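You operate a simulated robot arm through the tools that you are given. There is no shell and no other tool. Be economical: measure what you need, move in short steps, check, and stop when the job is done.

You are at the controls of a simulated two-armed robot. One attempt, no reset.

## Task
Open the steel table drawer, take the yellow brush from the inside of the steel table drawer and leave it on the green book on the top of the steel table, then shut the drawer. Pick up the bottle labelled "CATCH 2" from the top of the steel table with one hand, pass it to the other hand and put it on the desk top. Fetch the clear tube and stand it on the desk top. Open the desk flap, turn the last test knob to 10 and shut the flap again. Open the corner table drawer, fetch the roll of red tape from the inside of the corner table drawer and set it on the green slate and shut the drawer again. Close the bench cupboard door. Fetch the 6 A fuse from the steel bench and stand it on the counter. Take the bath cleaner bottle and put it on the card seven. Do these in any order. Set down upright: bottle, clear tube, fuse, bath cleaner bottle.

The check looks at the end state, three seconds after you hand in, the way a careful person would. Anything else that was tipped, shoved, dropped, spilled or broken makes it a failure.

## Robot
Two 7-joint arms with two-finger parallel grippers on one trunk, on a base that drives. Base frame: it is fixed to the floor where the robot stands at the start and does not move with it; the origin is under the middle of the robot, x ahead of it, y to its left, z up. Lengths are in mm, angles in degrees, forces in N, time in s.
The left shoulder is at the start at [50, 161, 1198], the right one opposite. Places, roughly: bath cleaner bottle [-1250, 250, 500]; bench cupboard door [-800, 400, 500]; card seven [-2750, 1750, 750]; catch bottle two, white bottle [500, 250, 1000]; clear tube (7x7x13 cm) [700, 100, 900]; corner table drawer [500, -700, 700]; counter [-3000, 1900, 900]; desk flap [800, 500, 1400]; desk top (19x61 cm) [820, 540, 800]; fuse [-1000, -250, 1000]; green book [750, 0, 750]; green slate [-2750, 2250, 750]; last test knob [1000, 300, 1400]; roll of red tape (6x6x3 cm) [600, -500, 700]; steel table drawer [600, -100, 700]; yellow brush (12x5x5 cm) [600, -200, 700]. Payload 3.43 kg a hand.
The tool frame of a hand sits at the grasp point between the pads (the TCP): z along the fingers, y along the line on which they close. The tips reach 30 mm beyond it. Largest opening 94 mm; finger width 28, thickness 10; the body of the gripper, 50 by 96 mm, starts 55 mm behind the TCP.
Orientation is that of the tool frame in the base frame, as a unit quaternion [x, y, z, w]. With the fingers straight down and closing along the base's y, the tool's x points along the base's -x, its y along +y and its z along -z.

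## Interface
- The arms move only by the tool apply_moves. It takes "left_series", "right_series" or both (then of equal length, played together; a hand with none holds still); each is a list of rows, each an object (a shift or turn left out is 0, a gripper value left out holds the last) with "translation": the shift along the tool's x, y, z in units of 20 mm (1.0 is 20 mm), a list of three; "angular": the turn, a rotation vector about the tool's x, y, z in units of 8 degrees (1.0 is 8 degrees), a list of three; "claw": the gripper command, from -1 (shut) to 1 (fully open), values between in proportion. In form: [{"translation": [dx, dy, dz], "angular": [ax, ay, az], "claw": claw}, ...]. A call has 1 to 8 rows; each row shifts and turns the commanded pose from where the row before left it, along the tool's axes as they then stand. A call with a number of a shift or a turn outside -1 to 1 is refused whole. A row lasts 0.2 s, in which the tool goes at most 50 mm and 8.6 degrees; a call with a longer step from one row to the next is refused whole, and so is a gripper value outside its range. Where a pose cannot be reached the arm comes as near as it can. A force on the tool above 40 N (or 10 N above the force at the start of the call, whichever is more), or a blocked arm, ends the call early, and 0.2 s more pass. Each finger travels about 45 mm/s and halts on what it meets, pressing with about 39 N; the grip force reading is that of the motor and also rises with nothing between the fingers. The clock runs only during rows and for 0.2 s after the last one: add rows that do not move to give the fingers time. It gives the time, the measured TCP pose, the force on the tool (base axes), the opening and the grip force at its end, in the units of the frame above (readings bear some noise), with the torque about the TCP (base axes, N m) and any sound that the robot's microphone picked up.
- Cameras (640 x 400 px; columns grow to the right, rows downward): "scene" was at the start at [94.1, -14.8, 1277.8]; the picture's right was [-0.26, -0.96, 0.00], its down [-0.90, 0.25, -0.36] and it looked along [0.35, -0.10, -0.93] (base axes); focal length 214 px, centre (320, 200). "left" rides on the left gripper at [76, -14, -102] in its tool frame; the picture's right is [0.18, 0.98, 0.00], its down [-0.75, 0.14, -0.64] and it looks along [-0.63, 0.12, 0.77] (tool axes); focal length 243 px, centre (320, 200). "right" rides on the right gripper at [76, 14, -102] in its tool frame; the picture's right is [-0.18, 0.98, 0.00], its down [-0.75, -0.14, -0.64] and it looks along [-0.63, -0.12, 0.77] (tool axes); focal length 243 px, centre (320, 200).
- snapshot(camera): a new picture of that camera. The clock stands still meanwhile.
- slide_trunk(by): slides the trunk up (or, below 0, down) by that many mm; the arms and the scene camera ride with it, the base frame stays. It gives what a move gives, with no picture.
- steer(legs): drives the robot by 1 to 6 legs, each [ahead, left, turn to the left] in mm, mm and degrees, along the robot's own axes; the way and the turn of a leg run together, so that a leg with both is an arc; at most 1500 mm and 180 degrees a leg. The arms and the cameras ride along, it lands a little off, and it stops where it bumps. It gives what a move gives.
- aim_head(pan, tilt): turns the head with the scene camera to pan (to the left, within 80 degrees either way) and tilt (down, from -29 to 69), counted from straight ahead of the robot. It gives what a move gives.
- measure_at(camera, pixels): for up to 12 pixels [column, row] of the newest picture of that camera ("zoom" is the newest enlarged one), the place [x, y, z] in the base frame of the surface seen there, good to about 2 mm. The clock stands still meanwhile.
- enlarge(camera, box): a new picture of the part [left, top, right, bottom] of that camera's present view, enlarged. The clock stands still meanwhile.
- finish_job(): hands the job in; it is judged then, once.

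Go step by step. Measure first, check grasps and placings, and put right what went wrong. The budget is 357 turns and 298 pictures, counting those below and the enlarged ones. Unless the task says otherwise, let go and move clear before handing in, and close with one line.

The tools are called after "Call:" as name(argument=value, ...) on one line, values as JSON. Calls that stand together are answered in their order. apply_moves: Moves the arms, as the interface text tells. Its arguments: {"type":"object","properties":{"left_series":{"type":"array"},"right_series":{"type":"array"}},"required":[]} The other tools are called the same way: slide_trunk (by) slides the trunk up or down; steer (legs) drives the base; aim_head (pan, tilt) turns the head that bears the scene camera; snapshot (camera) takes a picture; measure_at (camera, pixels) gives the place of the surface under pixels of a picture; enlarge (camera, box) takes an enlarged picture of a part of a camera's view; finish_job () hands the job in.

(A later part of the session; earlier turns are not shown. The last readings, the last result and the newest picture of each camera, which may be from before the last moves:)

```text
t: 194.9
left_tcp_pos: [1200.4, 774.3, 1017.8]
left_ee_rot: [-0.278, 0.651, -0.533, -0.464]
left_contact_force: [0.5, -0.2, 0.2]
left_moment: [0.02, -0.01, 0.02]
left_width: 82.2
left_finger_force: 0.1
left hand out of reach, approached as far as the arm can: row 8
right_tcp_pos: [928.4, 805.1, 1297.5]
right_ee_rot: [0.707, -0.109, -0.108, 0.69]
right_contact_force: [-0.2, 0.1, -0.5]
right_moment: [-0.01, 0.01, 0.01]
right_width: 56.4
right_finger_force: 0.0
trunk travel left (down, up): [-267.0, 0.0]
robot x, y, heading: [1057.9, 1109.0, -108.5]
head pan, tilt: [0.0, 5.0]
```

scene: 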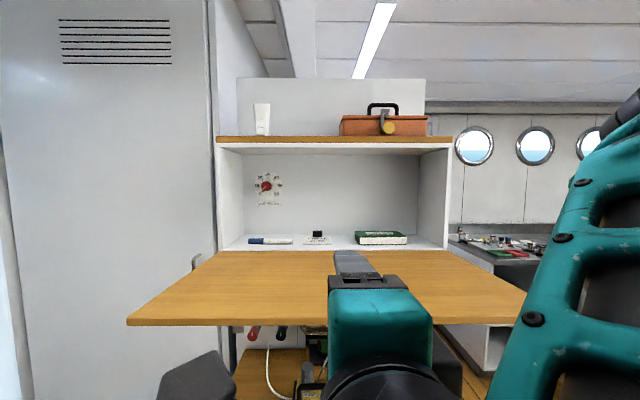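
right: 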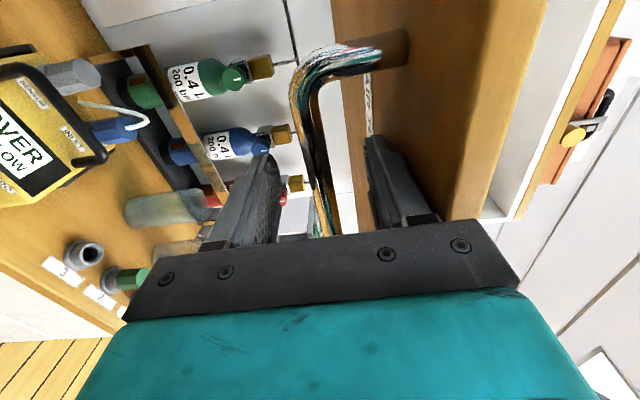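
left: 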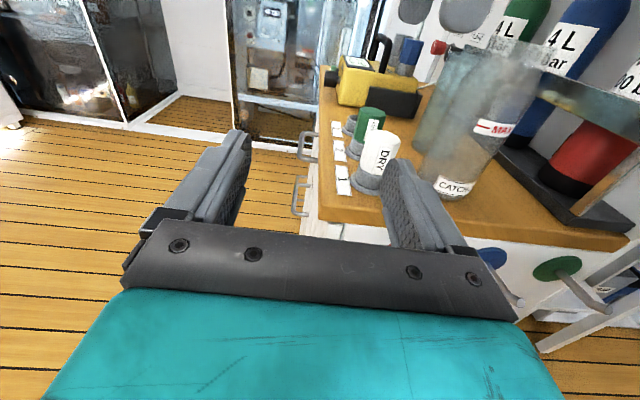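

Shift the base 130 mm left so the left arm can extend forward beside the flap's end, then extend and raise.

Call:
steer(legs=[[0, 130, 0]])

Call:
apply_moves(left_series=[{"translation": [0, 0, 1]}, {"translation": [0, 0, 1]}, {"translation": [0, 0, 1]}, {"translation": [0, 0, 1]}, {"translation": [0, 0, 1]}, {"translation": [0, 0, 1]}, {"translation": [0.8, -0.5, 0.5]}, {"translation": [0.8, -0.5, 0.5]}])

Call:
apply_moves(left_series=[{"translation": [0.9, -0.42, 0]}, {"translation": [0.9, -0.42, 0]}, {"translation": [0.9, -0.42, 0]}, {"translation": [0.9, -0.42, 0]}, {"translation": [0.9, -0.42, 0]}, {"translation": [0.9, -0.42, 0]}, {"translation": [0.9, -0.42, 0]}, {"translation": [0.9, -0.42, 0]}])

Call:
snapshot(camera="scene")

```text
t: 196.2
left_tcp_pos: [1323.5, 732.1, 1018.8]
left_ee_rot: [-0.279, 0.651, -0.532, -0.465]
left_contact_force: [1.0, 0.0, 0.1]
left_moment: [-0.01, 0.0, -0.03]
left_width: 82.3
left_finger_force: 0.0
right_tcp_pos: [1052.7, 761.8, 1298.5]
right_ee_rot: [0.707, -0.11, -0.108, 0.69]
right_contact_force: [0.8, 0.7, -0.1]
right_moment: [-0.01, -0.01, -0.04]
right_width: 56.5
right_finger_force: 0.0
trunk travel left (down, up): [-267.0, 0.0]
robot x, y, heading: [1185.9, 1071.8, -108.6]
head pan, tilt: [0.0, 5.0]
```

```text
t: 198.0
left_tcp_pos: [1285.5, 597.8, 1054.8]
left_ee_rot: [-0.278, 0.651, -0.533, -0.463]
left_contact_force: [1.0, -1.1, -0.7]
left_moment: [0.03, 0.0, -0.03]
left_width: 82.1
left_finger_force: 0.1
right_tcp_pos: [1052.0, 762.6, 1298.8]
right_ee_rot: [0.708, -0.11, -0.107, 0.689]
right_contact_force: [-0.5, 0.6, 0.0]
right_moment: [0.03, 0.02, -0.01]
right_width: 56.3
right_finger_force: 0.0
trunk travel left (down, up): [-267.0, 0.0]
robot x, y, heading: [1184.1, 1066.8, -108.6]
head pan, tilt: [0.0, 5.0]
```

```text
t: 199.8
left_tcp_pos: [1272.7, 555.1, 1189.8]
left_ee_rot: [-0.279, 0.65, -0.534, -0.463]
left_contact_force: [-0.5, 0.3, -0.8]
left_moment: [0.01, 0.01, -0.01]
left_width: 82.2
left_finger_force: 0.0
left hand out of reach, approached as far as the arm can: row 3, 4, 5, 6, 7, 8
right_tcp_pos: [1052.7, 762.7, 1297.7]
right_ee_rot: [0.707, -0.109, -0.108, 0.69]
right_contact_force: [-0.3, 0.8, 0.2]
right_moment: [-0.01, 0.0, 0.06]
right_width: 56.5
right_finger_force: 0.0
trunk travel left (down, up): [-267.0, 0.0]
robot x, y, heading: [1186.3, 1066.8, -108.3]
head pan, tilt: [0.0, 5.0]
```

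```text
185 pictures are left
```

scene: 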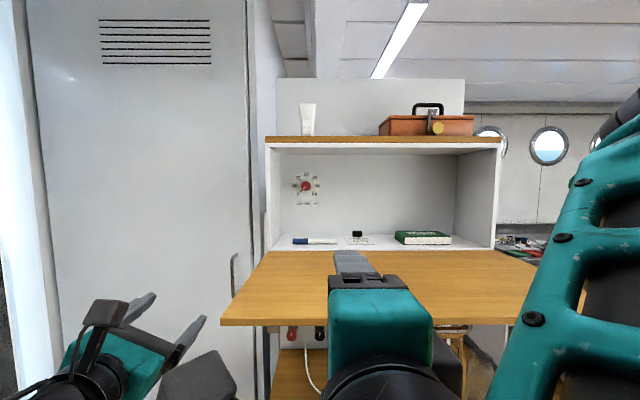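

The left arm can't rise in this pose, but the right arm could, so I'll use the right hand for the knob. Raise the right, retract the left, then drive forward.

Call:
apply_moves(right_series=[{"translation": [0.5, 1, 0]}, {"translation": [0.5, 1, 0]}, {"translation": [0.5, 1, 0]}, {"translation": [0.5, 1, 0]}, {"translation": [0.5, 0.85, 0]}, {"translation": [0.5, 0, 0], "angular": [0, 0, -0.9]}, {"translation": [0.4, 0, 0], "angular": [0, 0, -0.9]}, {"angular": [0, 0, -0.9]}], left_series=[{"translation": [-0.9, 0.4, 0]}, {"translation": [-0.9, 0.4, 0]}, {"translation": [-0.9, 0.4, 0]}, {"translation": [-0.9, 0.4, -0.5]}, {"translation": [-0.9, 0.4, -1]}, {"translation": [-0.5, 0, -1]}, {"translation": [0, 0, -1]}, {"translation": [0, 0, -1]}])

Call:
steer(legs=[[165, 0, 0]])

Call:
snapshot(camera="right")

Call:
snapshot(camera="scene")

```text
t: 201.6
left_tcp_pos: [1304.1, 625.3, 1067.3]
left_ee_rot: [-0.279, 0.65, -0.533, -0.465]
left_contact_force: [0.2, 1.6, 0.0]
left_moment: [0.0, 0.0, -0.04]
left_width: 82.4
left_finger_force: 0.0
left hand out of reach, approached as far as the arm can: row 7, 8
right_tcp_pos: [1113.4, 737.0, 1386.2]
right_ee_rot: [0.717, 0.029, -0.245, 0.652]
right_contact_force: [1.1, 0.1, -0.5]
right_moment: [0.03, 0.0, -0.01]
right_width: 56.6
right_finger_force: 0.2
trunk travel left (down, up): [-267.0, 0.0]
robot x, y, heading: [1184.7, 1066.4, -108.6]
head pan, tilt: [0.0, 5.0]
```

```text
t: 203.1
left_tcp_pos: [1252.1, 469.0, 1068.4]
left_ee_rot: [-0.277, 0.651, -0.532, -0.464]
left_contact_force: [-0.1, -0.3, -0.3]
left_moment: [-0.01, -0.03, -0.01]
left_width: 82.5
left_finger_force: 0.1
right_tcp_pos: [1058.9, 581.1, 1387.6]
right_ee_rot: [0.718, 0.026, -0.245, 0.651]
right_contact_force: [-0.4, -0.7, -0.5]
right_moment: [-0.02, -0.01, 0.02]
right_width: 56.3
right_finger_force: 0.1
trunk travel left (down, up): [-267.0, 0.0]
robot x, y, heading: [1130.4, 911.5, -108.4]
head pan, tilt: [0.0, 5.0]
```

```text
184 pictures are left
```

right: 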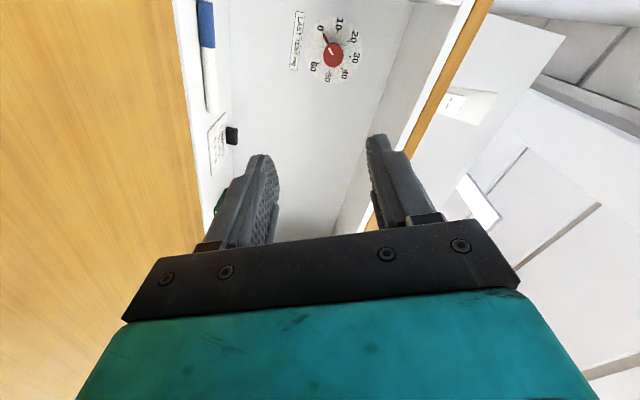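

```text
183 pictures are left
```

scene: 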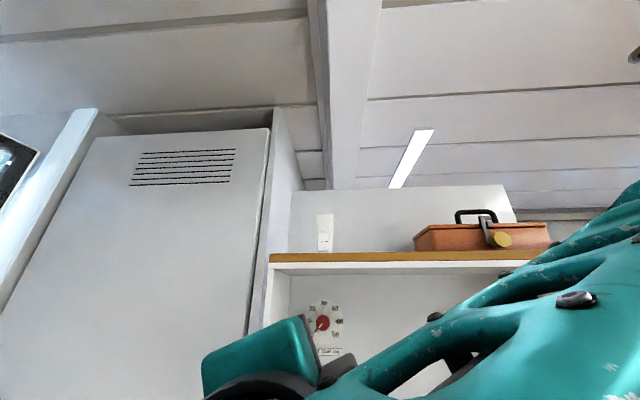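

The scene view is looking up, oddly; I'll re-aim the head and check.

Call:
aim_head(pan=10, tilt=20)

Call:
snapshot(camera="scene")

```text
t: 203.8
left_tcp_pos: [1252.0, 469.7, 1069.1]
left_ee_rot: [-0.277, 0.651, -0.533, -0.465]
left_contact_force: [-0.2, 1.0, -0.2]
left_moment: [0.02, 0.01, 0.04]
left_width: 82.6
left_finger_force: 0.2
right_tcp_pos: [1055.3, 577.7, 1381.3]
right_ee_rot: [0.719, 0.024, -0.256, 0.645]
right_contact_force: [-0.6, 0.1, 0.1]
right_moment: [0.01, 0.01, 0.0]
right_width: 56.6
right_finger_force: 0.0
trunk travel left (down, up): [-267.0, 0.0]
robot x, y, heading: [1132.6, 912.3, -108.6]
head pan, tilt: [10.0, 20.0]
```

```text
182 pictures are left
```

scene: 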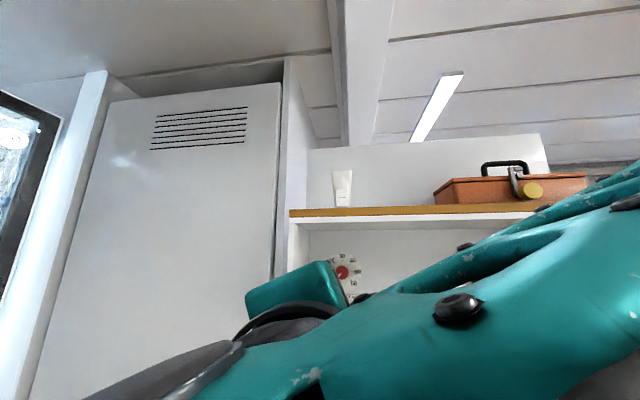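

The right arm is crowding the head; extending it forward will free it. Move 160 mm toward the knob.

Call:
apply_moves(right_series=[{"translation": [0, 0.16, 1]}, {"translation": [0, 0.16, 1]}, {"translation": [0, 0.16, 1]}, {"translation": [0, 0.16, 1]}, {"translation": [0.1, 0.16, 1]}, {"translation": [0.1, 0.16, 1]}, {"translation": [0.1, 0.16, 1]}, {"translation": [0, 0.16, 1]}])

Call:
aim_head(pan=10, tilt=10)

Call:
snapshot(camera="scene")

Call:
snapshot(camera="right")

```text
t: 205.6
left_tcp_pos: [1251.7, 468.8, 1067.0]
left_ee_rot: [-0.279, 0.65, -0.534, -0.464]
left_contact_force: [-1.1, 0.0, -0.3]
left_moment: [0.01, -0.01, 0.0]
left_width: 82.7
left_finger_force: 0.0
right_tcp_pos: [1022.7, 424.0, 1402.4]
right_ee_rot: [0.718, 0.026, -0.245, 0.651]
right_contact_force: [0.8, 0.2, 1.5]
right_moment: [-0.03, -0.02, -0.01]
right_width: 56.2
right_finger_force: 0.0
trunk travel left (down, up): [-267.0, 0.0]
robot x, y, heading: [1131.0, 914.9, -108.4]
head pan, tilt: [10.0, 20.0]
```

```text
t: 206.4
left_tcp_pos: [1250.5, 469.8, 1066.7]
left_ee_rot: [-0.278, 0.65, -0.533, -0.464]
left_contact_force: [0.7, -0.2, -0.1]
left_moment: [0.03, 0.01, 0.03]
left_width: 82.5
left_finger_force: 0.0
right_tcp_pos: [1023.0, 423.6, 1403.4]
right_ee_rot: [0.718, 0.026, -0.245, 0.651]
right_contact_force: [-1.1, -0.1, 0.7]
right_moment: [-0.01, -0.01, 0.02]
right_width: 56.2
right_finger_force: 0.1
trunk travel left (down, up): [-267.0, 0.0]
robot x, y, heading: [1132.8, 909.7, -108.5]
head pan, tilt: [10.0, 10.0]
```

```text
181 pictures are left
```

scene: 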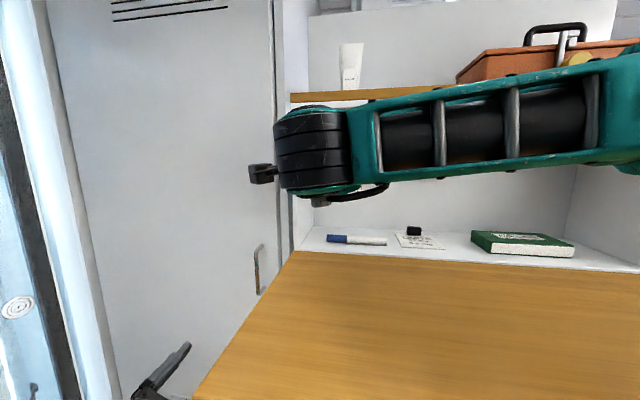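

```text
180 pictures are left
```

right: 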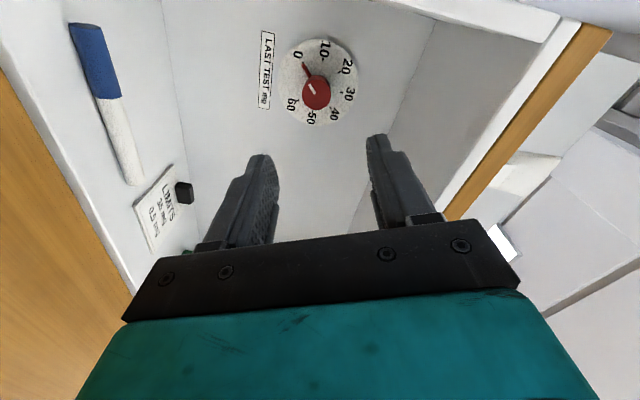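

The right camera sees the dial clearly. Measuring the knob from here.

Call:
measure_at(camera="right", pixels=[[316, 92], [308, 85], [322, 100], [325, 85], [312, 105], [304, 70], [285, 85], [350, 70], [320, 125]])

Call:
enlarge(camera="right", box=[270, 30, 370, 140])

```text
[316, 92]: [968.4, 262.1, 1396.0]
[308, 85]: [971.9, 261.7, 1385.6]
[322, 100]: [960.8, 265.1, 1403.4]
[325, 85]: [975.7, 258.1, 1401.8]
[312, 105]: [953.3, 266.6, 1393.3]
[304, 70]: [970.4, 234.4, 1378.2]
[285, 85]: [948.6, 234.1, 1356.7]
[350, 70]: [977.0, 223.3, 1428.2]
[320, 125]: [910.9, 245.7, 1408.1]
```

```text
3.64 times, centred on (320, 85) of right
```

zoom: 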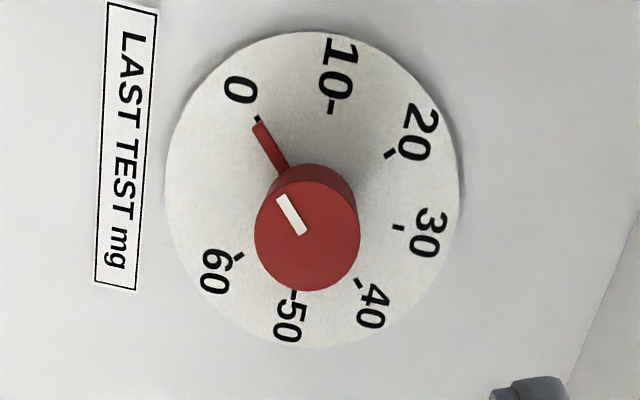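

Knob front at (964,263,1395). Forward 120 first and check alignment.

Call:
apply_moves(right_series=[{"translation": [-0.08, -0.11, 1]}, {"translation": [-0.07, -0.11, 1]}, {"translation": [0, 0, 1]}, {"translation": [0, 0, 1]}, {"translation": [0, 0, 1]}, {"translation": [0, 0, 1]}])

Call:
snapshot(camera="right")

```text
t: 207.8
left_tcp_pos: [1251.4, 468.9, 1068.0]
left_ee_rot: [-0.279, 0.65, -0.533, -0.464]
left_contact_force: [1.4, 0.0, 0.1]
left_moment: [0.02, 0.01, -0.03]
left_width: 82.0
left_finger_force: 0.1
right_tcp_pos: [979.2, 313.3, 1396.1]
right_ee_rot: [0.718, 0.026, -0.246, 0.651]
right_contact_force: [0.6, 0.2, -0.1]
right_moment: [0.0, 0.0, 0.01]
right_width: 56.5
right_finger_force: 0.1
trunk travel left (down, up): [-267.0, 0.0]
robot x, y, heading: [1137.5, 910.6, -108.7]
head pan, tilt: [10.0, 10.0]
```

```text
178 pictures are left
```

right: 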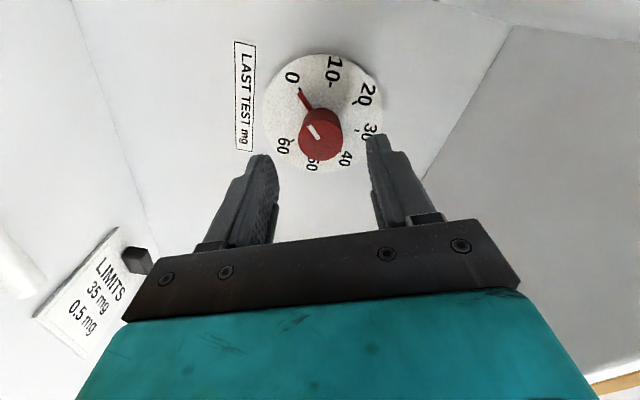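

Well aligned. Forward 40 and close on the knob.

Call:
apply_moves(right_series=[{"translation": [0, 0, 1]}, {"translation": [0, 0, 0.95]}, {"claw": -1}, {}, {}, {}])

Call:
snapshot(camera="right")

```text
t: 208.4
left_tcp_pos: [1248.2, 476.2, 1071.2]
left_ee_rot: [-0.276, 0.65, -0.534, -0.466]
left_contact_force: [0.0, 0.3, -1.8]
left_moment: [0.03, 0.02, -0.03]
left_width: 82.2
left_finger_force: 0.1
right_tcp_pos: [972.2, 287.4, 1397.4]
right_ee_rot: [0.718, 0.033, -0.241, 0.653]
right_contact_force: [-10.0, 35.3, -0.6]
right_moment: [1.33, -0.33, 4.67]
right_width: 34.5
right_finger_force: 2.4
trunk travel left (down, up): [-267.0, 0.0]
robot x, y, heading: [1133.9, 914.5, -108.7]
head pan, tilt: [10.0, 10.0]
stopped in row 3 (right hand): the force on the tool passed its limit (the readings are from after the stop); the commanded pose is now the measured one
```

```text
177 pictures are left
```

right: 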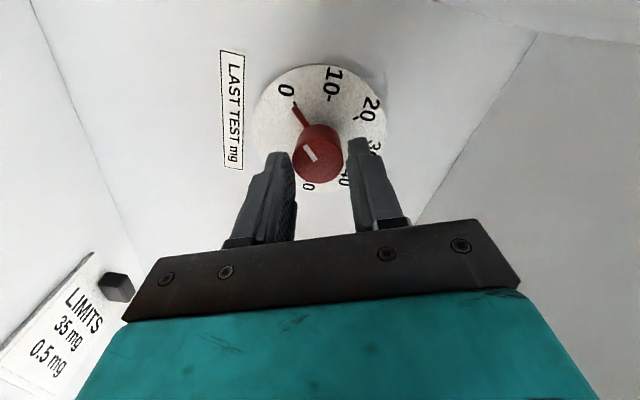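

The wrist camera is touching the cabinet's left side wall. Back out 60 mm and roll the hand so the camera points down.

Call:
apply_moves(right_series=[{"translation": [-0.2, 0, -1], "claw": 0.3}, {"translation": [0, 0, -1]}, {"translation": [0, 0, -1]}, {"translation": [0, 0, -1], "angular": [0, 0, -1]}, {"angular": [0, 0, -1]}, {"angular": [0, 0, -1]}, {"angular": [0, 0, -1]}, {"angular": [0, 0, -1]}])

Call:
apply_moves(right_series=[{"angular": [0, 0, -1]}, {"angular": [0, 0, -1]}, {"angular": [0, 0, -1]}, {"angular": [0, 0, -1]}, {"angular": [0, 0, -1]}, {"angular": [0, 0, -1]}, {"angular": [0, 0, -0.7]}])

Call:
snapshot(camera="right")

```text
t: 210.2
left_tcp_pos: [1251.6, 469.1, 1068.0]
left_ee_rot: [-0.278, 0.65, -0.533, -0.465]
left_contact_force: [0.1, 0.0, -0.1]
left_moment: [-0.01, -0.03, -0.02]
left_width: 82.3
left_finger_force: 0.0
right_tcp_pos: [995.0, 356.6, 1397.9]
right_ee_rot: [0.663, 0.278, -0.451, 0.528]
right_contact_force: [-0.1, 0.6, 1.0]
right_moment: [0.01, 0.0, 0.04]
right_width: 61.1
right_finger_force: 0.0
trunk travel left (down, up): [-267.0, 0.0]
robot x, y, heading: [1135.7, 916.0, -108.7]
head pan, tilt: [10.0, 10.0]
```

```text
t: 211.8
left_tcp_pos: [1251.4, 470.2, 1068.2]
left_ee_rot: [-0.277, 0.651, -0.532, -0.465]
left_contact_force: [0.4, -0.2, -0.6]
left_moment: [-0.01, 0.0, 0.03]
left_width: 82.2
left_finger_force: 0.1
right_tcp_pos: [995.1, 357.3, 1396.8]
right_ee_rot: [-0.467, -0.548, 0.641, -0.267]
right_contact_force: [0.3, 0.1, 0.2]
right_moment: [0.01, 0.0, -0.01]
right_width: 61.1
right_finger_force: 0.1
trunk travel left (down, up): [-267.0, 0.0]
robot x, y, heading: [1135.4, 908.3, -108.8]
head pan, tilt: [10.0, 10.0]
```

```text
176 pictures are left
```

right: 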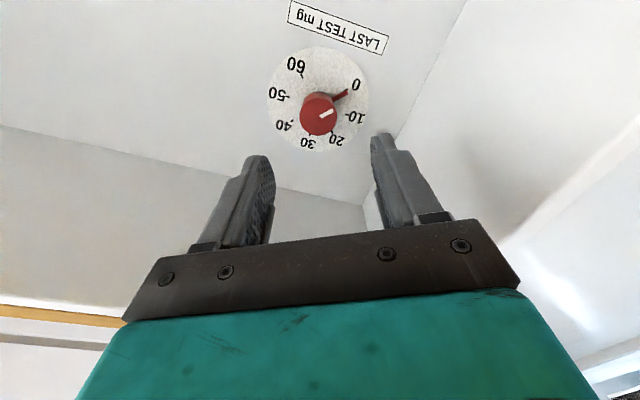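

Rolled; camera now points down. Forward 86 and close.

Call:
apply_moves(right_series=[{"translation": [0, 0, 1]}, {"translation": [0, 0, 1]}, {"translation": [0, 0, 1]}, {"translation": [0, 0, 0.8]}, {"translation": [0, 0, 0.5]}])

Call:
snapshot(camera="right")

```text
t: 213.0
left_tcp_pos: [1250.0, 470.0, 1067.7]
left_ee_rot: [-0.278, 0.65, -0.533, -0.465]
left_contact_force: [0.2, -0.1, 0.1]
left_moment: [0.03, 0.0, 0.0]
left_width: 82.3
left_finger_force: 0.1
right_tcp_pos: [968.0, 274.8, 1394.3]
right_ee_rot: [-0.468, -0.547, 0.641, -0.268]
right_contact_force: [0.2, -1.1, 0.1]
right_moment: [-0.01, 0.03, 0.01]
right_width: 60.9
right_finger_force: 0.1
trunk travel left (down, up): [-267.0, 0.0]
robot x, y, heading: [1134.8, 912.2, -108.6]
head pan, tilt: [10.0, 10.0]
```

```text
175 pictures are left
```

right: 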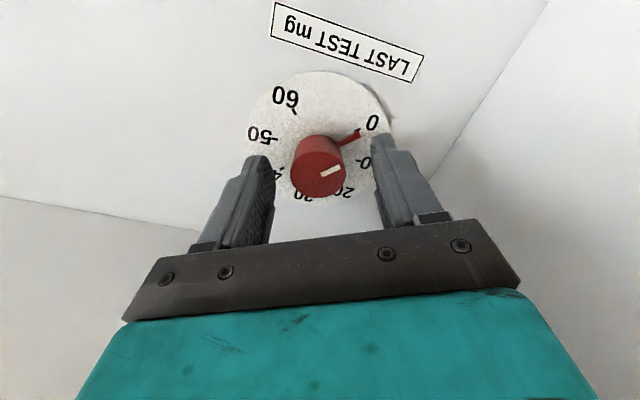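

Close and turn 45° clockwise (+z).

Call:
apply_moves(right_series=[{"claw": -1}, {}, {}, {}])

Call:
apply_moves(right_series=[{"angular": [0, 0, 1]}, {"angular": [0, 0, 1]}, {"angular": [0, 0, 1]}, {"angular": [0, 0, 1]}, {"angular": [0, 0, 1]}, {"angular": [0, 0, 0.63]}, {}])

Call:
snapshot(camera="right")

```text
t: 214.0
left_tcp_pos: [1251.9, 471.7, 1067.8]
left_ee_rot: [-0.277, 0.651, -0.533, -0.464]
left_contact_force: [0.1, -0.1, -0.6]
left_moment: [-0.02, 0.04, -0.03]
left_width: 82.4
left_finger_force: 0.0
right_tcp_pos: [966.3, 274.1, 1395.1]
right_ee_rot: [-0.468, -0.547, 0.641, -0.268]
right_contact_force: [-2.8, -1.7, 2.9]
right_moment: [0.03, -0.03, -0.09]
right_width: 30.7
right_finger_force: 44.8
trunk travel left (down, up): [-267.0, 0.0]
robot x, y, heading: [1131.6, 912.4, -108.7]
head pan, tilt: [10.0, 10.0]
```

```text
t: 215.6
left_tcp_pos: [1251.6, 470.3, 1069.0]
left_ee_rot: [-0.278, 0.65, -0.532, -0.465]
left_contact_force: [-0.2, -0.2, -0.2]
left_moment: [0.0, -0.01, 0.0]
left_width: 82.1
left_finger_force: 0.1
right_tcp_pos: [967.4, 275.4, 1394.8]
right_ee_rot: [0.642, 0.324, -0.489, 0.493]
right_contact_force: [-4.4, -11.0, 11.7]
right_moment: [0.68, -0.21, 0.25]
right_width: 30.5
right_finger_force: 45.1
trunk travel left (down, up): [-267.0, 0.0]
robot x, y, heading: [1132.7, 914.1, -108.6]
head pan, tilt: [10.0, 10.0]
```

```text
174 pictures are left
```

right: 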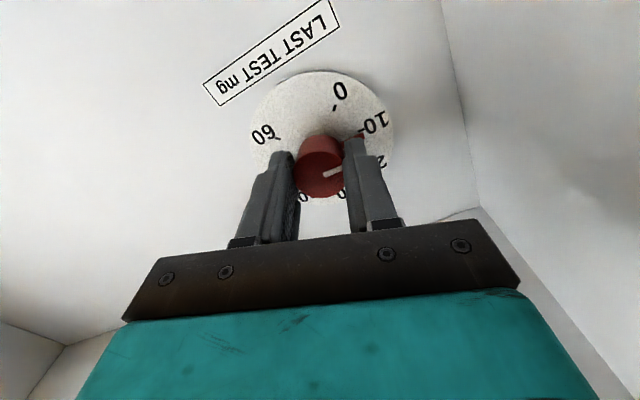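

The knob turned with the hand. Open, back off 60 and check the pointer.

Call:
apply_moves(right_series=[{"claw": 0.2}, {}, {}, {"translation": [0, 0, -1]}, {"translation": [0, 0, -1]}, {"translation": [0, 0, -1]}, {"translation": [0, 0, -1]}])

Call:
enlarge(camera="right", box=[260, 20, 400, 170])

```text
t: 217.2
left_tcp_pos: [1250.1, 470.3, 1067.8]
left_ee_rot: [-0.278, 0.65, -0.533, -0.465]
left_contact_force: [-0.8, 0.9, 0.1]
left_moment: [0.01, -0.04, -0.04]
left_width: 82.4
left_finger_force: 0.1
right_tcp_pos: [991.3, 351.2, 1398.3]
right_ee_rot: [0.642, 0.326, -0.489, 0.493]
right_contact_force: [0.5, -0.2, -0.5]
right_moment: [-0.01, 0.02, -0.01]
right_width: 56.1
right_finger_force: 0.1
trunk travel left (down, up): [-267.0, 0.0]
robot x, y, heading: [1133.5, 914.3, -108.6]
head pan, tilt: [10.0, 10.0]
```

```text
2.67 times, centred on (330, 95) of right
```

zoom: 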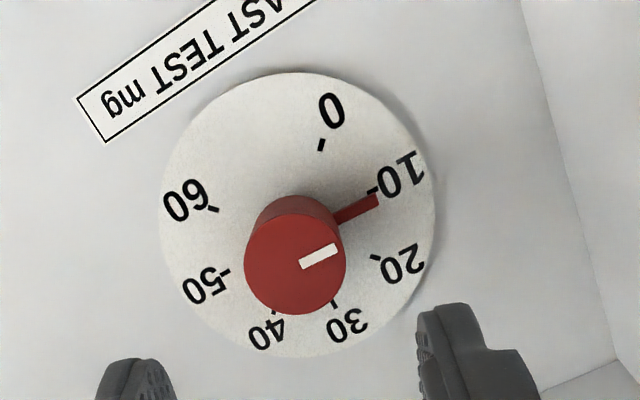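

By parallax-corrected reading the pointer is on 10. I'll withdraw the arm and verify frontally; back out by driving away.

Call:
steer(legs=[[-200, 0, 0]])

Call:
aim_head(pan=0, tilt=0)

Call:
snapshot(camera="scene")

```text
t: 218.8
left_tcp_pos: [1313.8, 656.1, 1068.3]
left_ee_rot: [-0.279, 0.649, -0.534, -0.464]
left_contact_force: [-0.2, 1.1, -0.6]
left_moment: [-0.01, -0.04, 0.01]
left_width: 82.3
left_finger_force: 0.0
right_tcp_pos: [1054.6, 534.3, 1398.8]
right_ee_rot: [0.641, 0.327, -0.488, 0.495]
right_contact_force: [0.4, 1.2, 0.7]
right_moment: [0.04, 0.02, 0.02]
right_width: 56.5
right_finger_force: 0.1
trunk travel left (down, up): [-267.0, 0.0]
robot x, y, heading: [1192.6, 1099.1, -108.4]
head pan, tilt: [10.0, 10.0]
```

```text
t: 219.5
left_tcp_pos: [1315.8, 654.9, 1068.1]
left_ee_rot: [-0.279, 0.65, -0.533, -0.464]
left_contact_force: [0.3, 0.5, 0.2]
left_moment: [-0.01, 0.05, 0.04]
left_width: 82.2
left_finger_force: 0.0
right_tcp_pos: [1055.6, 534.5, 1397.4]
right_ee_rot: [0.641, 0.328, -0.488, 0.494]
right_contact_force: [-1.0, -0.5, -0.5]
right_moment: [0.02, 0.0, -0.02]
right_width: 56.3
right_finger_force: 0.0
trunk travel left (down, up): [-267.0, 0.0]
robot x, y, heading: [1197.5, 1101.6, -108.5]
head pan, tilt: [0.0, 0.0]
```

```text
172 pictures are left
```

scene: 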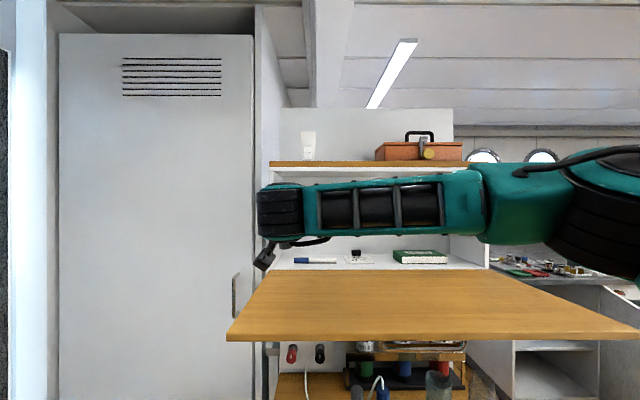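

Now shut the flap using the handle again (bar expected near (871,676,1161)). First retreat, rolling the right hand back to vertical closing.

Call:
apply_moves(right_series=[{"translation": [0, 0, -1], "angular": [0, 0, 1]}, {"translation": [0, 0, -1], "angular": [0, 0, 1]}, {"translation": [0, 0, -1], "angular": [0, 0, 1]}, {"translation": [0, 0, -1], "angular": [0, 0, 1]}, {"translation": [0, 0, -1], "angular": [0, 0, 1]}, {"translation": [0, 0, -1], "angular": [0, 0, 1]}, {"translation": [0, 0, -1], "angular": [0, 0, 1]}, {"translation": [0, 0, -1], "angular": [0, 0, 1]}])

Call:
steer(legs=[[-70, 0, 0]])

Call:
snapshot(camera="scene")

Call:
snapshot(camera="right")

```text
t: 221.3
left_tcp_pos: [1314.8, 654.3, 1068.5]
left_ee_rot: [-0.279, 0.65, -0.533, -0.465]
left_contact_force: [-0.2, -0.2, -0.5]
left_moment: [0.0, -0.03, 0.0]
left_width: 82.4
left_finger_force: 0.2
right_tcp_pos: [1104.4, 686.8, 1403.5]
right_ee_rot: [0.717, -0.064, -0.153, 0.677]
right_contact_force: [-1.0, -0.1, -0.3]
right_moment: [0.03, -0.02, -0.02]
right_width: 56.5
right_finger_force: 0.0
trunk travel left (down, up): [-267.0, 0.0]
robot x, y, heading: [1192.8, 1100.0, -108.4]
head pan, tilt: [0.0, 0.0]
```

```text
t: 222.4
left_tcp_pos: [1337.3, 722.3, 1068.7]
left_ee_rot: [-0.279, 0.65, -0.534, -0.464]
left_contact_force: [-1.1, -0.5, 0.8]
left_moment: [-0.02, 0.01, -0.01]
left_width: 82.2
left_finger_force: 0.0
right_tcp_pos: [1125.9, 753.8, 1403.4]
right_ee_rot: [0.717, -0.063, -0.153, 0.677]
right_contact_force: [0.3, 1.2, -0.5]
right_moment: [-0.02, 0.01, 0.0]
right_width: 56.5
right_finger_force: 0.1
trunk travel left (down, up): [-267.0, 0.0]
robot x, y, heading: [1215.2, 1163.5, -108.5]
head pan, tilt: [0.0, 0.0]
```

```text
171 pictures are left
```

scene: 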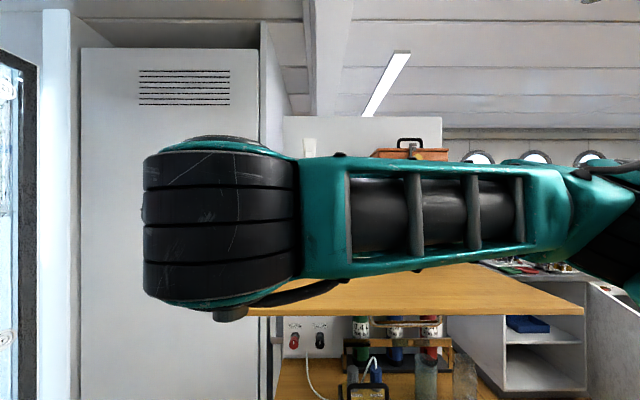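

```text
170 pictures are left
```

right: 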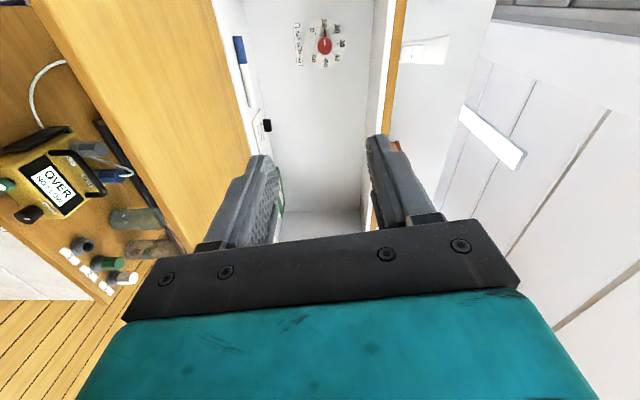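

Also the dial in the right view can be checked later. Move right 218 and down 238 in front of the flap edge.

Call:
apply_moves(right_series=[{"angular": [0, 0, 0.95], "translation": [-0.9, -0.9, 0]}, {"translation": [-0.91, -1, 0]}, {"translation": [-0.91, -1, 0]}, {"translation": [-0.91, -1, 0]}, {"translation": [-0.91, -1, 0]}, {"translation": [-0.91, -1, 0]}])

Call:
enlarge(camera="scene", box=[270, 120, 370, 220])

Call:
apply_moves(right_series=[{"translation": [-0.91, -1, 0]}, {"translation": [-0.91, -1, 0]}, {"translation": [-0.91, -1, 0]}, {"translation": [-0.91, -1, 0]}, {"translation": [-0.91, -1, 0]}, {"translation": [-0.91, -1, 0]}])

Call:
snapshot(camera="right")

Call:
snapshot(camera="scene")

```text
t: 223.8
left_tcp_pos: [1337.1, 721.9, 1068.0]
left_ee_rot: [-0.278, 0.65, -0.533, -0.463]
left_contact_force: [-0.7, 0.6, -0.4]
left_moment: [-0.01, -0.02, 0.02]
left_width: 82.3
left_finger_force: 0.1
right_tcp_pos: [1022.7, 791.2, 1287.7]
right_ee_rot: [0.711, -0.111, -0.107, 0.686]
right_contact_force: [0.5, -0.2, -0.1]
right_moment: [0.0, 0.03, 0.01]
right_width: 56.4
right_finger_force: 0.0
trunk travel left (down, up): [-267.0, 0.0]
robot x, y, heading: [1215.2, 1167.6, -108.5]
head pan, tilt: [0.0, 0.0]
```

```text
4.00 times, centred on (320, 170) of scene
```

zoom: 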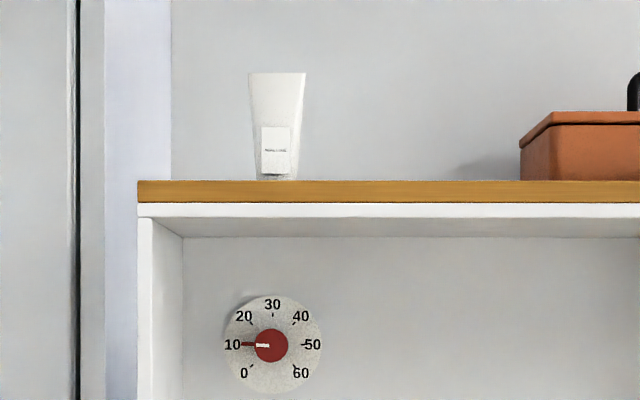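

```text
t: 225.2
left_tcp_pos: [1336.7, 720.5, 1068.4]
left_ee_rot: [-0.278, 0.65, -0.533, -0.464]
left_contact_force: [0.1, -0.2, 0.7]
left_moment: [-0.02, -0.01, -0.02]
left_width: 82.5
left_finger_force: 0.1
right_tcp_pos: [957.4, 791.3, 1179.5]
right_ee_rot: [0.711, -0.112, -0.108, 0.686]
right_contact_force: [0.1, -0.4, 0.1]
right_moment: [0.0, 0.03, 0.0]
right_width: 56.5
right_finger_force: 0.1
right hand out of reach, approached as far as the arm can: row 2, 3, 4, 5, 6
trunk travel left (down, up): [-267.0, 0.0]
robot x, y, heading: [1215.1, 1165.5, -108.4]
head pan, tilt: [0.0, 0.0]
```

```text
168 pictures are left
```

right: 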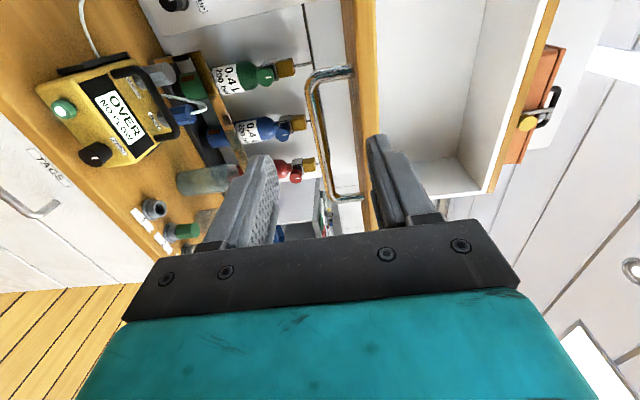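

```text
167 pictures are left
```

scene: 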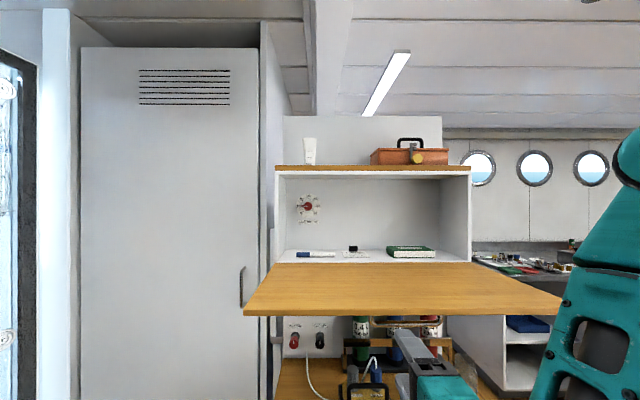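

The dial frontally reads 10 exactly. Now measure the handle bar in the right view.

Call:
measure_at(camera="right", pixels=[[310, 90], [318, 130], [325, 160], [330, 185], [312, 105], [340, 72], [350, 200]])

```text
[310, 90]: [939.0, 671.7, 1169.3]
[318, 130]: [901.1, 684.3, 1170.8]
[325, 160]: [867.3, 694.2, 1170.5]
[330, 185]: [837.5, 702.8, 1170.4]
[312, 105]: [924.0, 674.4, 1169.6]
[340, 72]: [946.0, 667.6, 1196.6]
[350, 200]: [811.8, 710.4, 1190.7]
```

Narrow the opening to 34 mm (to fit between bar and flap), align and go forward 100.

Call:
apply_moves(right_series=[{"claw": -0.28, "translation": [-0.85, -0.2, 0]}, {"translation": [-0.85, -0.15, 0]}, {}, {"translation": [0, 0, 1]}, {"translation": [0, 0, 1]}, {"translation": [0, 0, 1]}])

Call:
snapshot(camera="right")

```text
t: 226.6
left_tcp_pos: [1338.0, 725.1, 1069.3]
left_ee_rot: [-0.278, 0.649, -0.534, -0.465]
left_contact_force: [0.3, -0.2, -1.3]
left_moment: [-0.04, -0.02, 0.0]
left_width: 82.3
left_finger_force: 0.1
right_tcp_pos: [954.8, 738.8, 1185.2]
right_ee_rot: [0.712, -0.112, -0.108, 0.684]
right_contact_force: [4.3, 29.0, -0.6]
right_moment: [-0.69, 0.06, -0.23]
right_width: 32.3
right_finger_force: 0.0
right hand out of reach, approached as far as the arm can: row 1, 2, 4, 5, 6
trunk travel left (down, up): [-267.0, 0.0]
robot x, y, heading: [1221.2, 1165.2, -108.6]
head pan, tilt: [0.0, 0.0]
```

```text
166 pictures are left
```

right: 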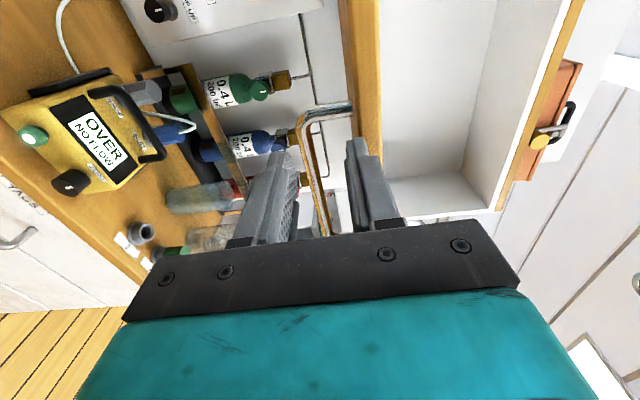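

The upper finger is touching the flap edge, and the arm is at its lower limit. Back off, lower the trunk 60.

Call:
apply_moves(right_series=[{"translation": [0, 0, -1]}, {"translation": [0, 0, -1]}])

Call:
slide_trunk(by=-90)

Call:
apply_moves(right_series=[{"translation": [-0.8, 1, 0]}, {"translation": [-0.8, 1, 0]}, {"translation": [-0.5, 1, 0]}])

Call:
snapshot(camera="right")

```text
t: 227.2
left_tcp_pos: [1336.3, 721.1, 1067.7]
left_ee_rot: [-0.279, 0.65, -0.533, -0.464]
left_contact_force: [-0.1, 0.3, -0.2]
left_moment: [0.0, 0.05, -0.01]
left_width: 81.9
left_finger_force: 0.0
right_tcp_pos: [965.9, 770.6, 1187.0]
right_ee_rot: [0.711, -0.111, -0.107, 0.686]
right_contact_force: [-0.1, 0.3, 0.2]
right_moment: [0.01, -0.02, 0.02]
right_width: 33.8
right_finger_force: 0.1
trunk travel left (down, up): [-267.0, 0.0]
robot x, y, heading: [1221.1, 1162.5, -108.9]
head pan, tilt: [0.0, 0.0]
```

```text
t: 228.4
left_tcp_pos: [1336.7, 722.0, 978.4]
left_ee_rot: [-0.279, 0.65, -0.533, -0.465]
left_contact_force: [0.7, -0.8, 0.2]
left_moment: [-0.01, 0.02, -0.01]
left_width: 82.4
left_finger_force: 0.0
right_tcp_pos: [965.3, 771.4, 1097.3]
right_ee_rot: [0.712, -0.11, -0.107, 0.685]
right_contact_force: [0.7, -0.3, -0.5]
right_moment: [0.02, -0.03, 0.0]
right_width: 34.0
right_finger_force: 0.1
trunk travel left (down, up): [-177.0, 90.0]
robot x, y, heading: [1216.3, 1165.7, -108.6]
head pan, tilt: [0.0, 0.0]
```

```text
t: 229.2
left_tcp_pos: [1336.9, 721.8, 978.0]
left_ee_rot: [-0.279, 0.65, -0.533, -0.464]
left_contact_force: [0.4, -0.5, 0.0]
left_moment: [0.0, 0.0, -0.02]
left_width: 82.2
left_finger_force: 0.0
right_tcp_pos: [924.4, 783.1, 1156.6]
right_ee_rot: [0.712, -0.11, -0.107, 0.685]
right_contact_force: [-0.2, -0.7, 0.4]
right_moment: [-0.01, 0.02, 0.01]
right_width: 33.9
right_finger_force: 0.0
trunk travel left (down, up): [-177.0, 90.0]
robot x, y, heading: [1215.9, 1165.3, -108.5]
head pan, tilt: [0.0, 0.0]
```

```text
165 pictures are left
```

right: 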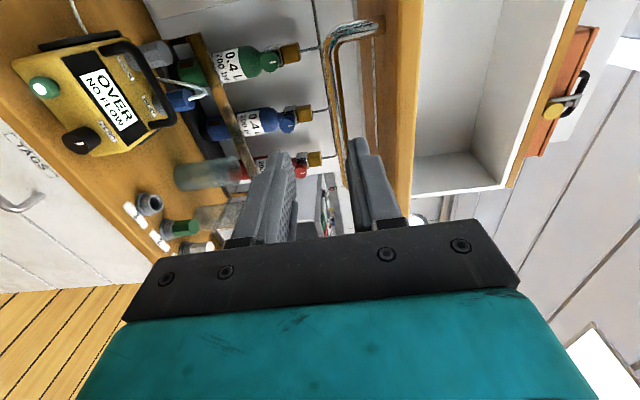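

Raise 13 mm and go forward 96.

Call:
apply_moves(right_series=[{"translation": [0, 0.7, 0.6]}, {"translation": [0, 0, 0.8]}, {"translation": [0, 0, 0.8]}, {"translation": [0, 0, 0.8]}, {"translation": [0, 0, 0.8]}, {"translation": [0, 0, 0.8]}])

Call:
snapshot(camera="right")

```text
t: 230.6
left_tcp_pos: [1337.5, 722.4, 978.5]
left_ee_rot: [-0.28, 0.65, -0.533, -0.464]
left_contact_force: [-0.2, -0.1, -0.7]
left_moment: [-0.01, 0.0, 0.0]
left_width: 82.1
left_finger_force: 0.1
right_tcp_pos: [901.4, 691.8, 1168.9]
right_ee_rot: [0.713, -0.111, -0.108, 0.684]
right_contact_force: [0.5, 0.5, 0.3]
right_moment: [0.05, 0.0, -0.02]
right_width: 33.9
right_finger_force: 0.1
right hand out of reach, approached as far as the arm can: row 6
trunk travel left (down, up): [-177.0, 90.0]
robot x, y, heading: [1221.7, 1165.0, -108.7]
head pan, tilt: [0.0, 0.0]
```

```text
164 pictures are left
```

right: 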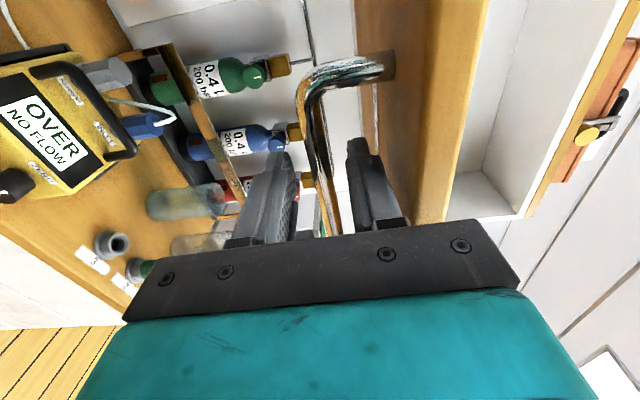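

The bar is between the fingers. I'll keep a loose cage and raise the trunk 90 to lift the flap.

Call:
slide_trunk(by=90)

Call:
snapshot(camera="scene")

Call:
snapshot(camera="right")

```text
t: 231.9
left_tcp_pos: [1336.0, 720.3, 1067.7]
left_ee_rot: [-0.279, 0.65, -0.533, -0.464]
left_contact_force: [0.6, 0.4, 0.1]
left_moment: [-0.01, 0.0, -0.02]
left_width: 82.3
left_finger_force: 0.1
right_tcp_pos: [899.7, 693.8, 1259.3]
right_ee_rot: [0.713, -0.112, -0.109, 0.684]
right_contact_force: [-0.9, -2.3, -4.8]
right_moment: [0.17, -0.06, 0.0]
right_width: 30.9
right_finger_force: 0.0
trunk travel left (down, up): [-267.0, 0.0]
robot x, y, heading: [1215.0, 1165.5, -108.6]
head pan, tilt: [0.0, 0.0]
```

```text
163 pictures are left
```

scene: 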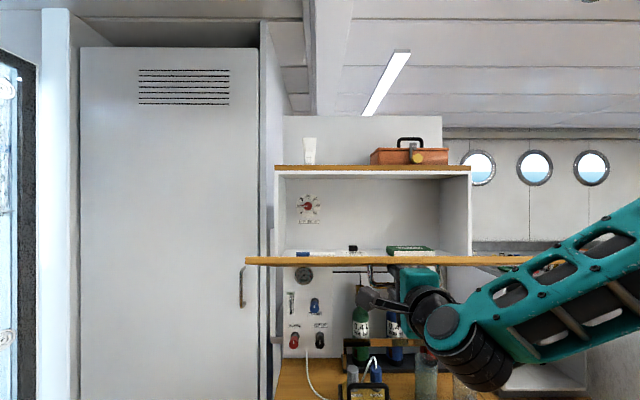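

```text
162 pictures are left
```

right: 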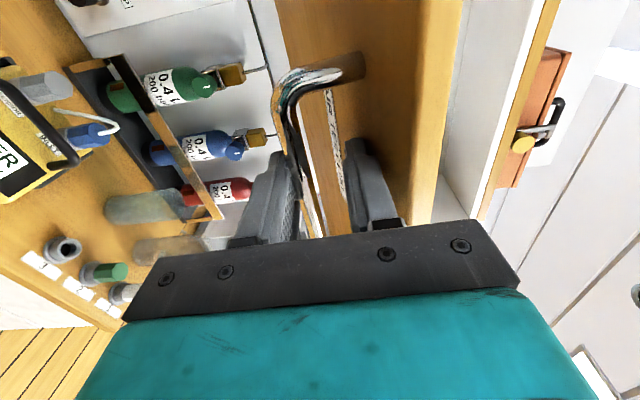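

Now lift along the arc with the arm.

Call:
apply_moves(right_series=[{"translation": [0, 1, 0.1]}, {"translation": [0, 1, 0.25]}, {"translation": [0, 1, 0.35]}, {"translation": [0, 1, 0.45]}, {"translation": [0, 1, 0.55]}, {"translation": [0, 1, 0.7]}, {"translation": [0, 1, 0.85]}, {"translation": [0, 0.75, 0.75]}])

Call:
snapshot(camera="scene")

Call:
snapshot(camera="right")

```text
t: 233.7
left_tcp_pos: [1337.5, 721.1, 1069.1]
left_ee_rot: [-0.279, 0.65, -0.533, -0.464]
left_contact_force: [-0.2, -0.1, -0.1]
left_moment: [0.01, 0.0, -0.02]
left_width: 82.5
left_finger_force: 0.1
right_tcp_pos: [872.9, 610.8, 1410.8]
right_ee_rot: [0.712, -0.112, -0.109, 0.684]
right_contact_force: [-0.2, 0.2, -2.7]
right_moment: [0.06, -0.08, 0.04]
right_width: 32.1
right_finger_force: 0.1
trunk travel left (down, up): [-267.0, 0.0]
robot x, y, heading: [1215.0, 1162.4, -108.5]
head pan, tilt: [0.0, 0.0]
```

```text
161 pictures are left
```

scene: 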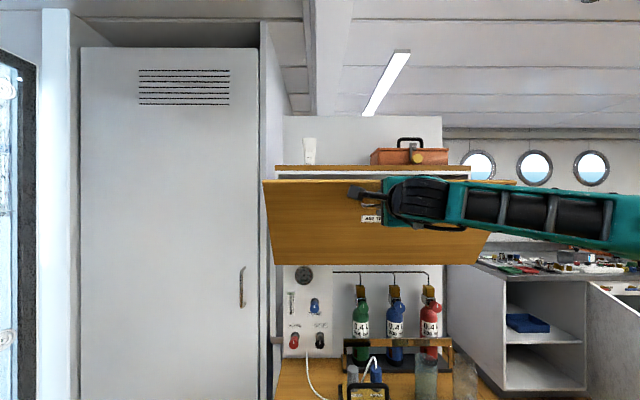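

```text
160 pictures are left
```

right: 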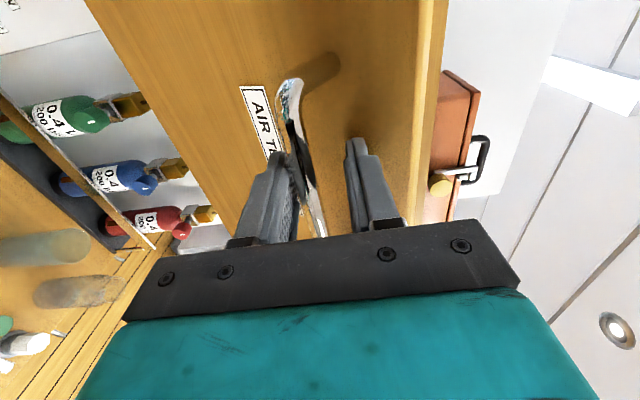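

Almost shut. Continue the arc to closed.

Call:
apply_moves(right_series=[{"translation": [0, 0.9, 0.95]}, {"translation": [0, 0.8, 1]}, {"translation": [0, 0.65, 1]}, {"translation": [0, 0.5, 1]}, {"translation": [0, 0.4, 1]}, {"translation": [0, 0.3, 1]}, {"translation": [0, 0.1, 0.6]}])

Call:
snapshot(camera="scene")

Call:
snapshot(camera="right")

```text
t: 235.3
left_tcp_pos: [1338.0, 723.4, 1068.1]
left_ee_rot: [-0.279, 0.649, -0.534, -0.464]
left_contact_force: [-1.0, -0.1, 0.7]
left_moment: [-0.02, -0.01, 0.0]
left_width: 82.4
left_finger_force: 0.0
right_tcp_pos: [833.6, 487.5, 1477.8]
right_ee_rot: [0.715, -0.112, -0.108, 0.682]
right_contact_force: [8.8, 23.6, -21.1]
right_moment: [-0.71, 0.16, -0.18]
right_width: 39.9
right_finger_force: 6.0
trunk travel left (down, up): [-267.0, 0.0]
robot x, y, heading: [1215.4, 1163.1, -108.6]
head pan, tilt: [0.0, 0.0]
```

```text
159 pictures are left
```

scene: 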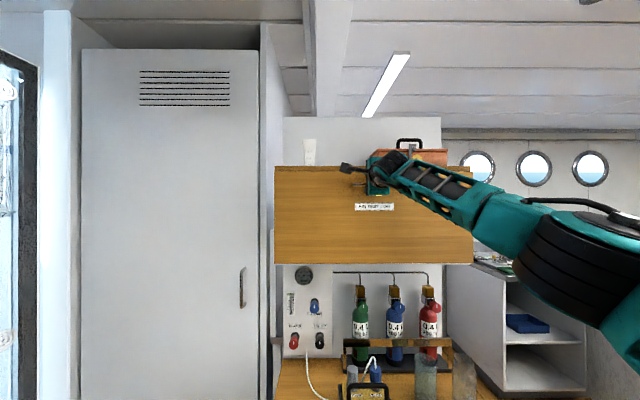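

```text
158 pictures are left
```

right: 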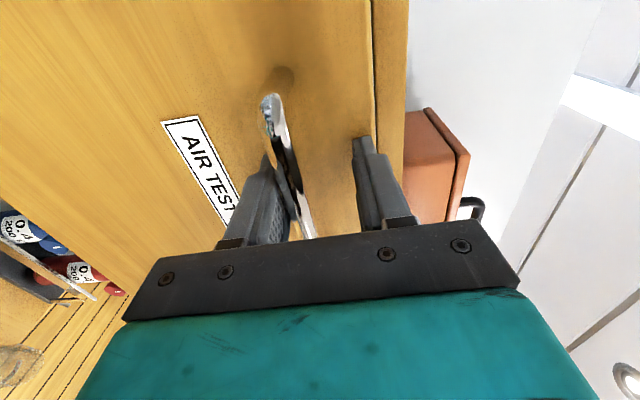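

The flap is shut. Relieve upward pressure and retreat.

Call:
apply_moves(right_series=[{"translation": [0, -0.75, -0.2]}, {"translation": [0, 0, -1]}, {"translation": [0, 0, -1]}, {"translation": [0, 0, -1]}, {"translation": [0, 0, -1]}, {"translation": [0, 0, -1]}, {"translation": [0, 0, -1]}, {"translation": [0, 0, -1]}])

Call:
snapshot(camera="scene")

Call:
snapshot(camera="right")

```text
t: 237.1
left_tcp_pos: [1336.8, 722.0, 1067.3]
left_ee_rot: [-0.279, 0.65, -0.533, -0.464]
left_contact_force: [0.2, 0.1, 0.1]
left_moment: [0.0, -0.02, 0.03]
left_width: 82.2
left_finger_force: 0.1
right_tcp_pos: [877.0, 621.7, 1470.3]
right_ee_rot: [0.713, -0.113, -0.109, 0.683]
right_contact_force: [0.7, -0.1, 0.4]
right_moment: [0.02, 0.01, 0.01]
right_width: 33.6
right_finger_force: 0.1
trunk travel left (down, up): [-267.0, 0.0]
robot x, y, heading: [1215.7, 1163.9, -108.5]
head pan, tilt: [0.0, 0.0]
```

```text
157 pictures are left
```

scene: 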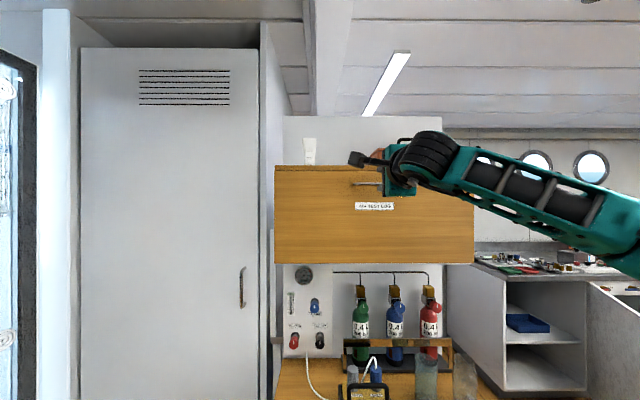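

```text
156 pictures are left
```

right: 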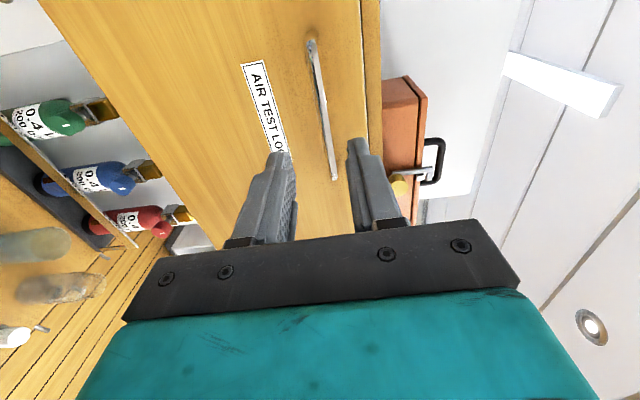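

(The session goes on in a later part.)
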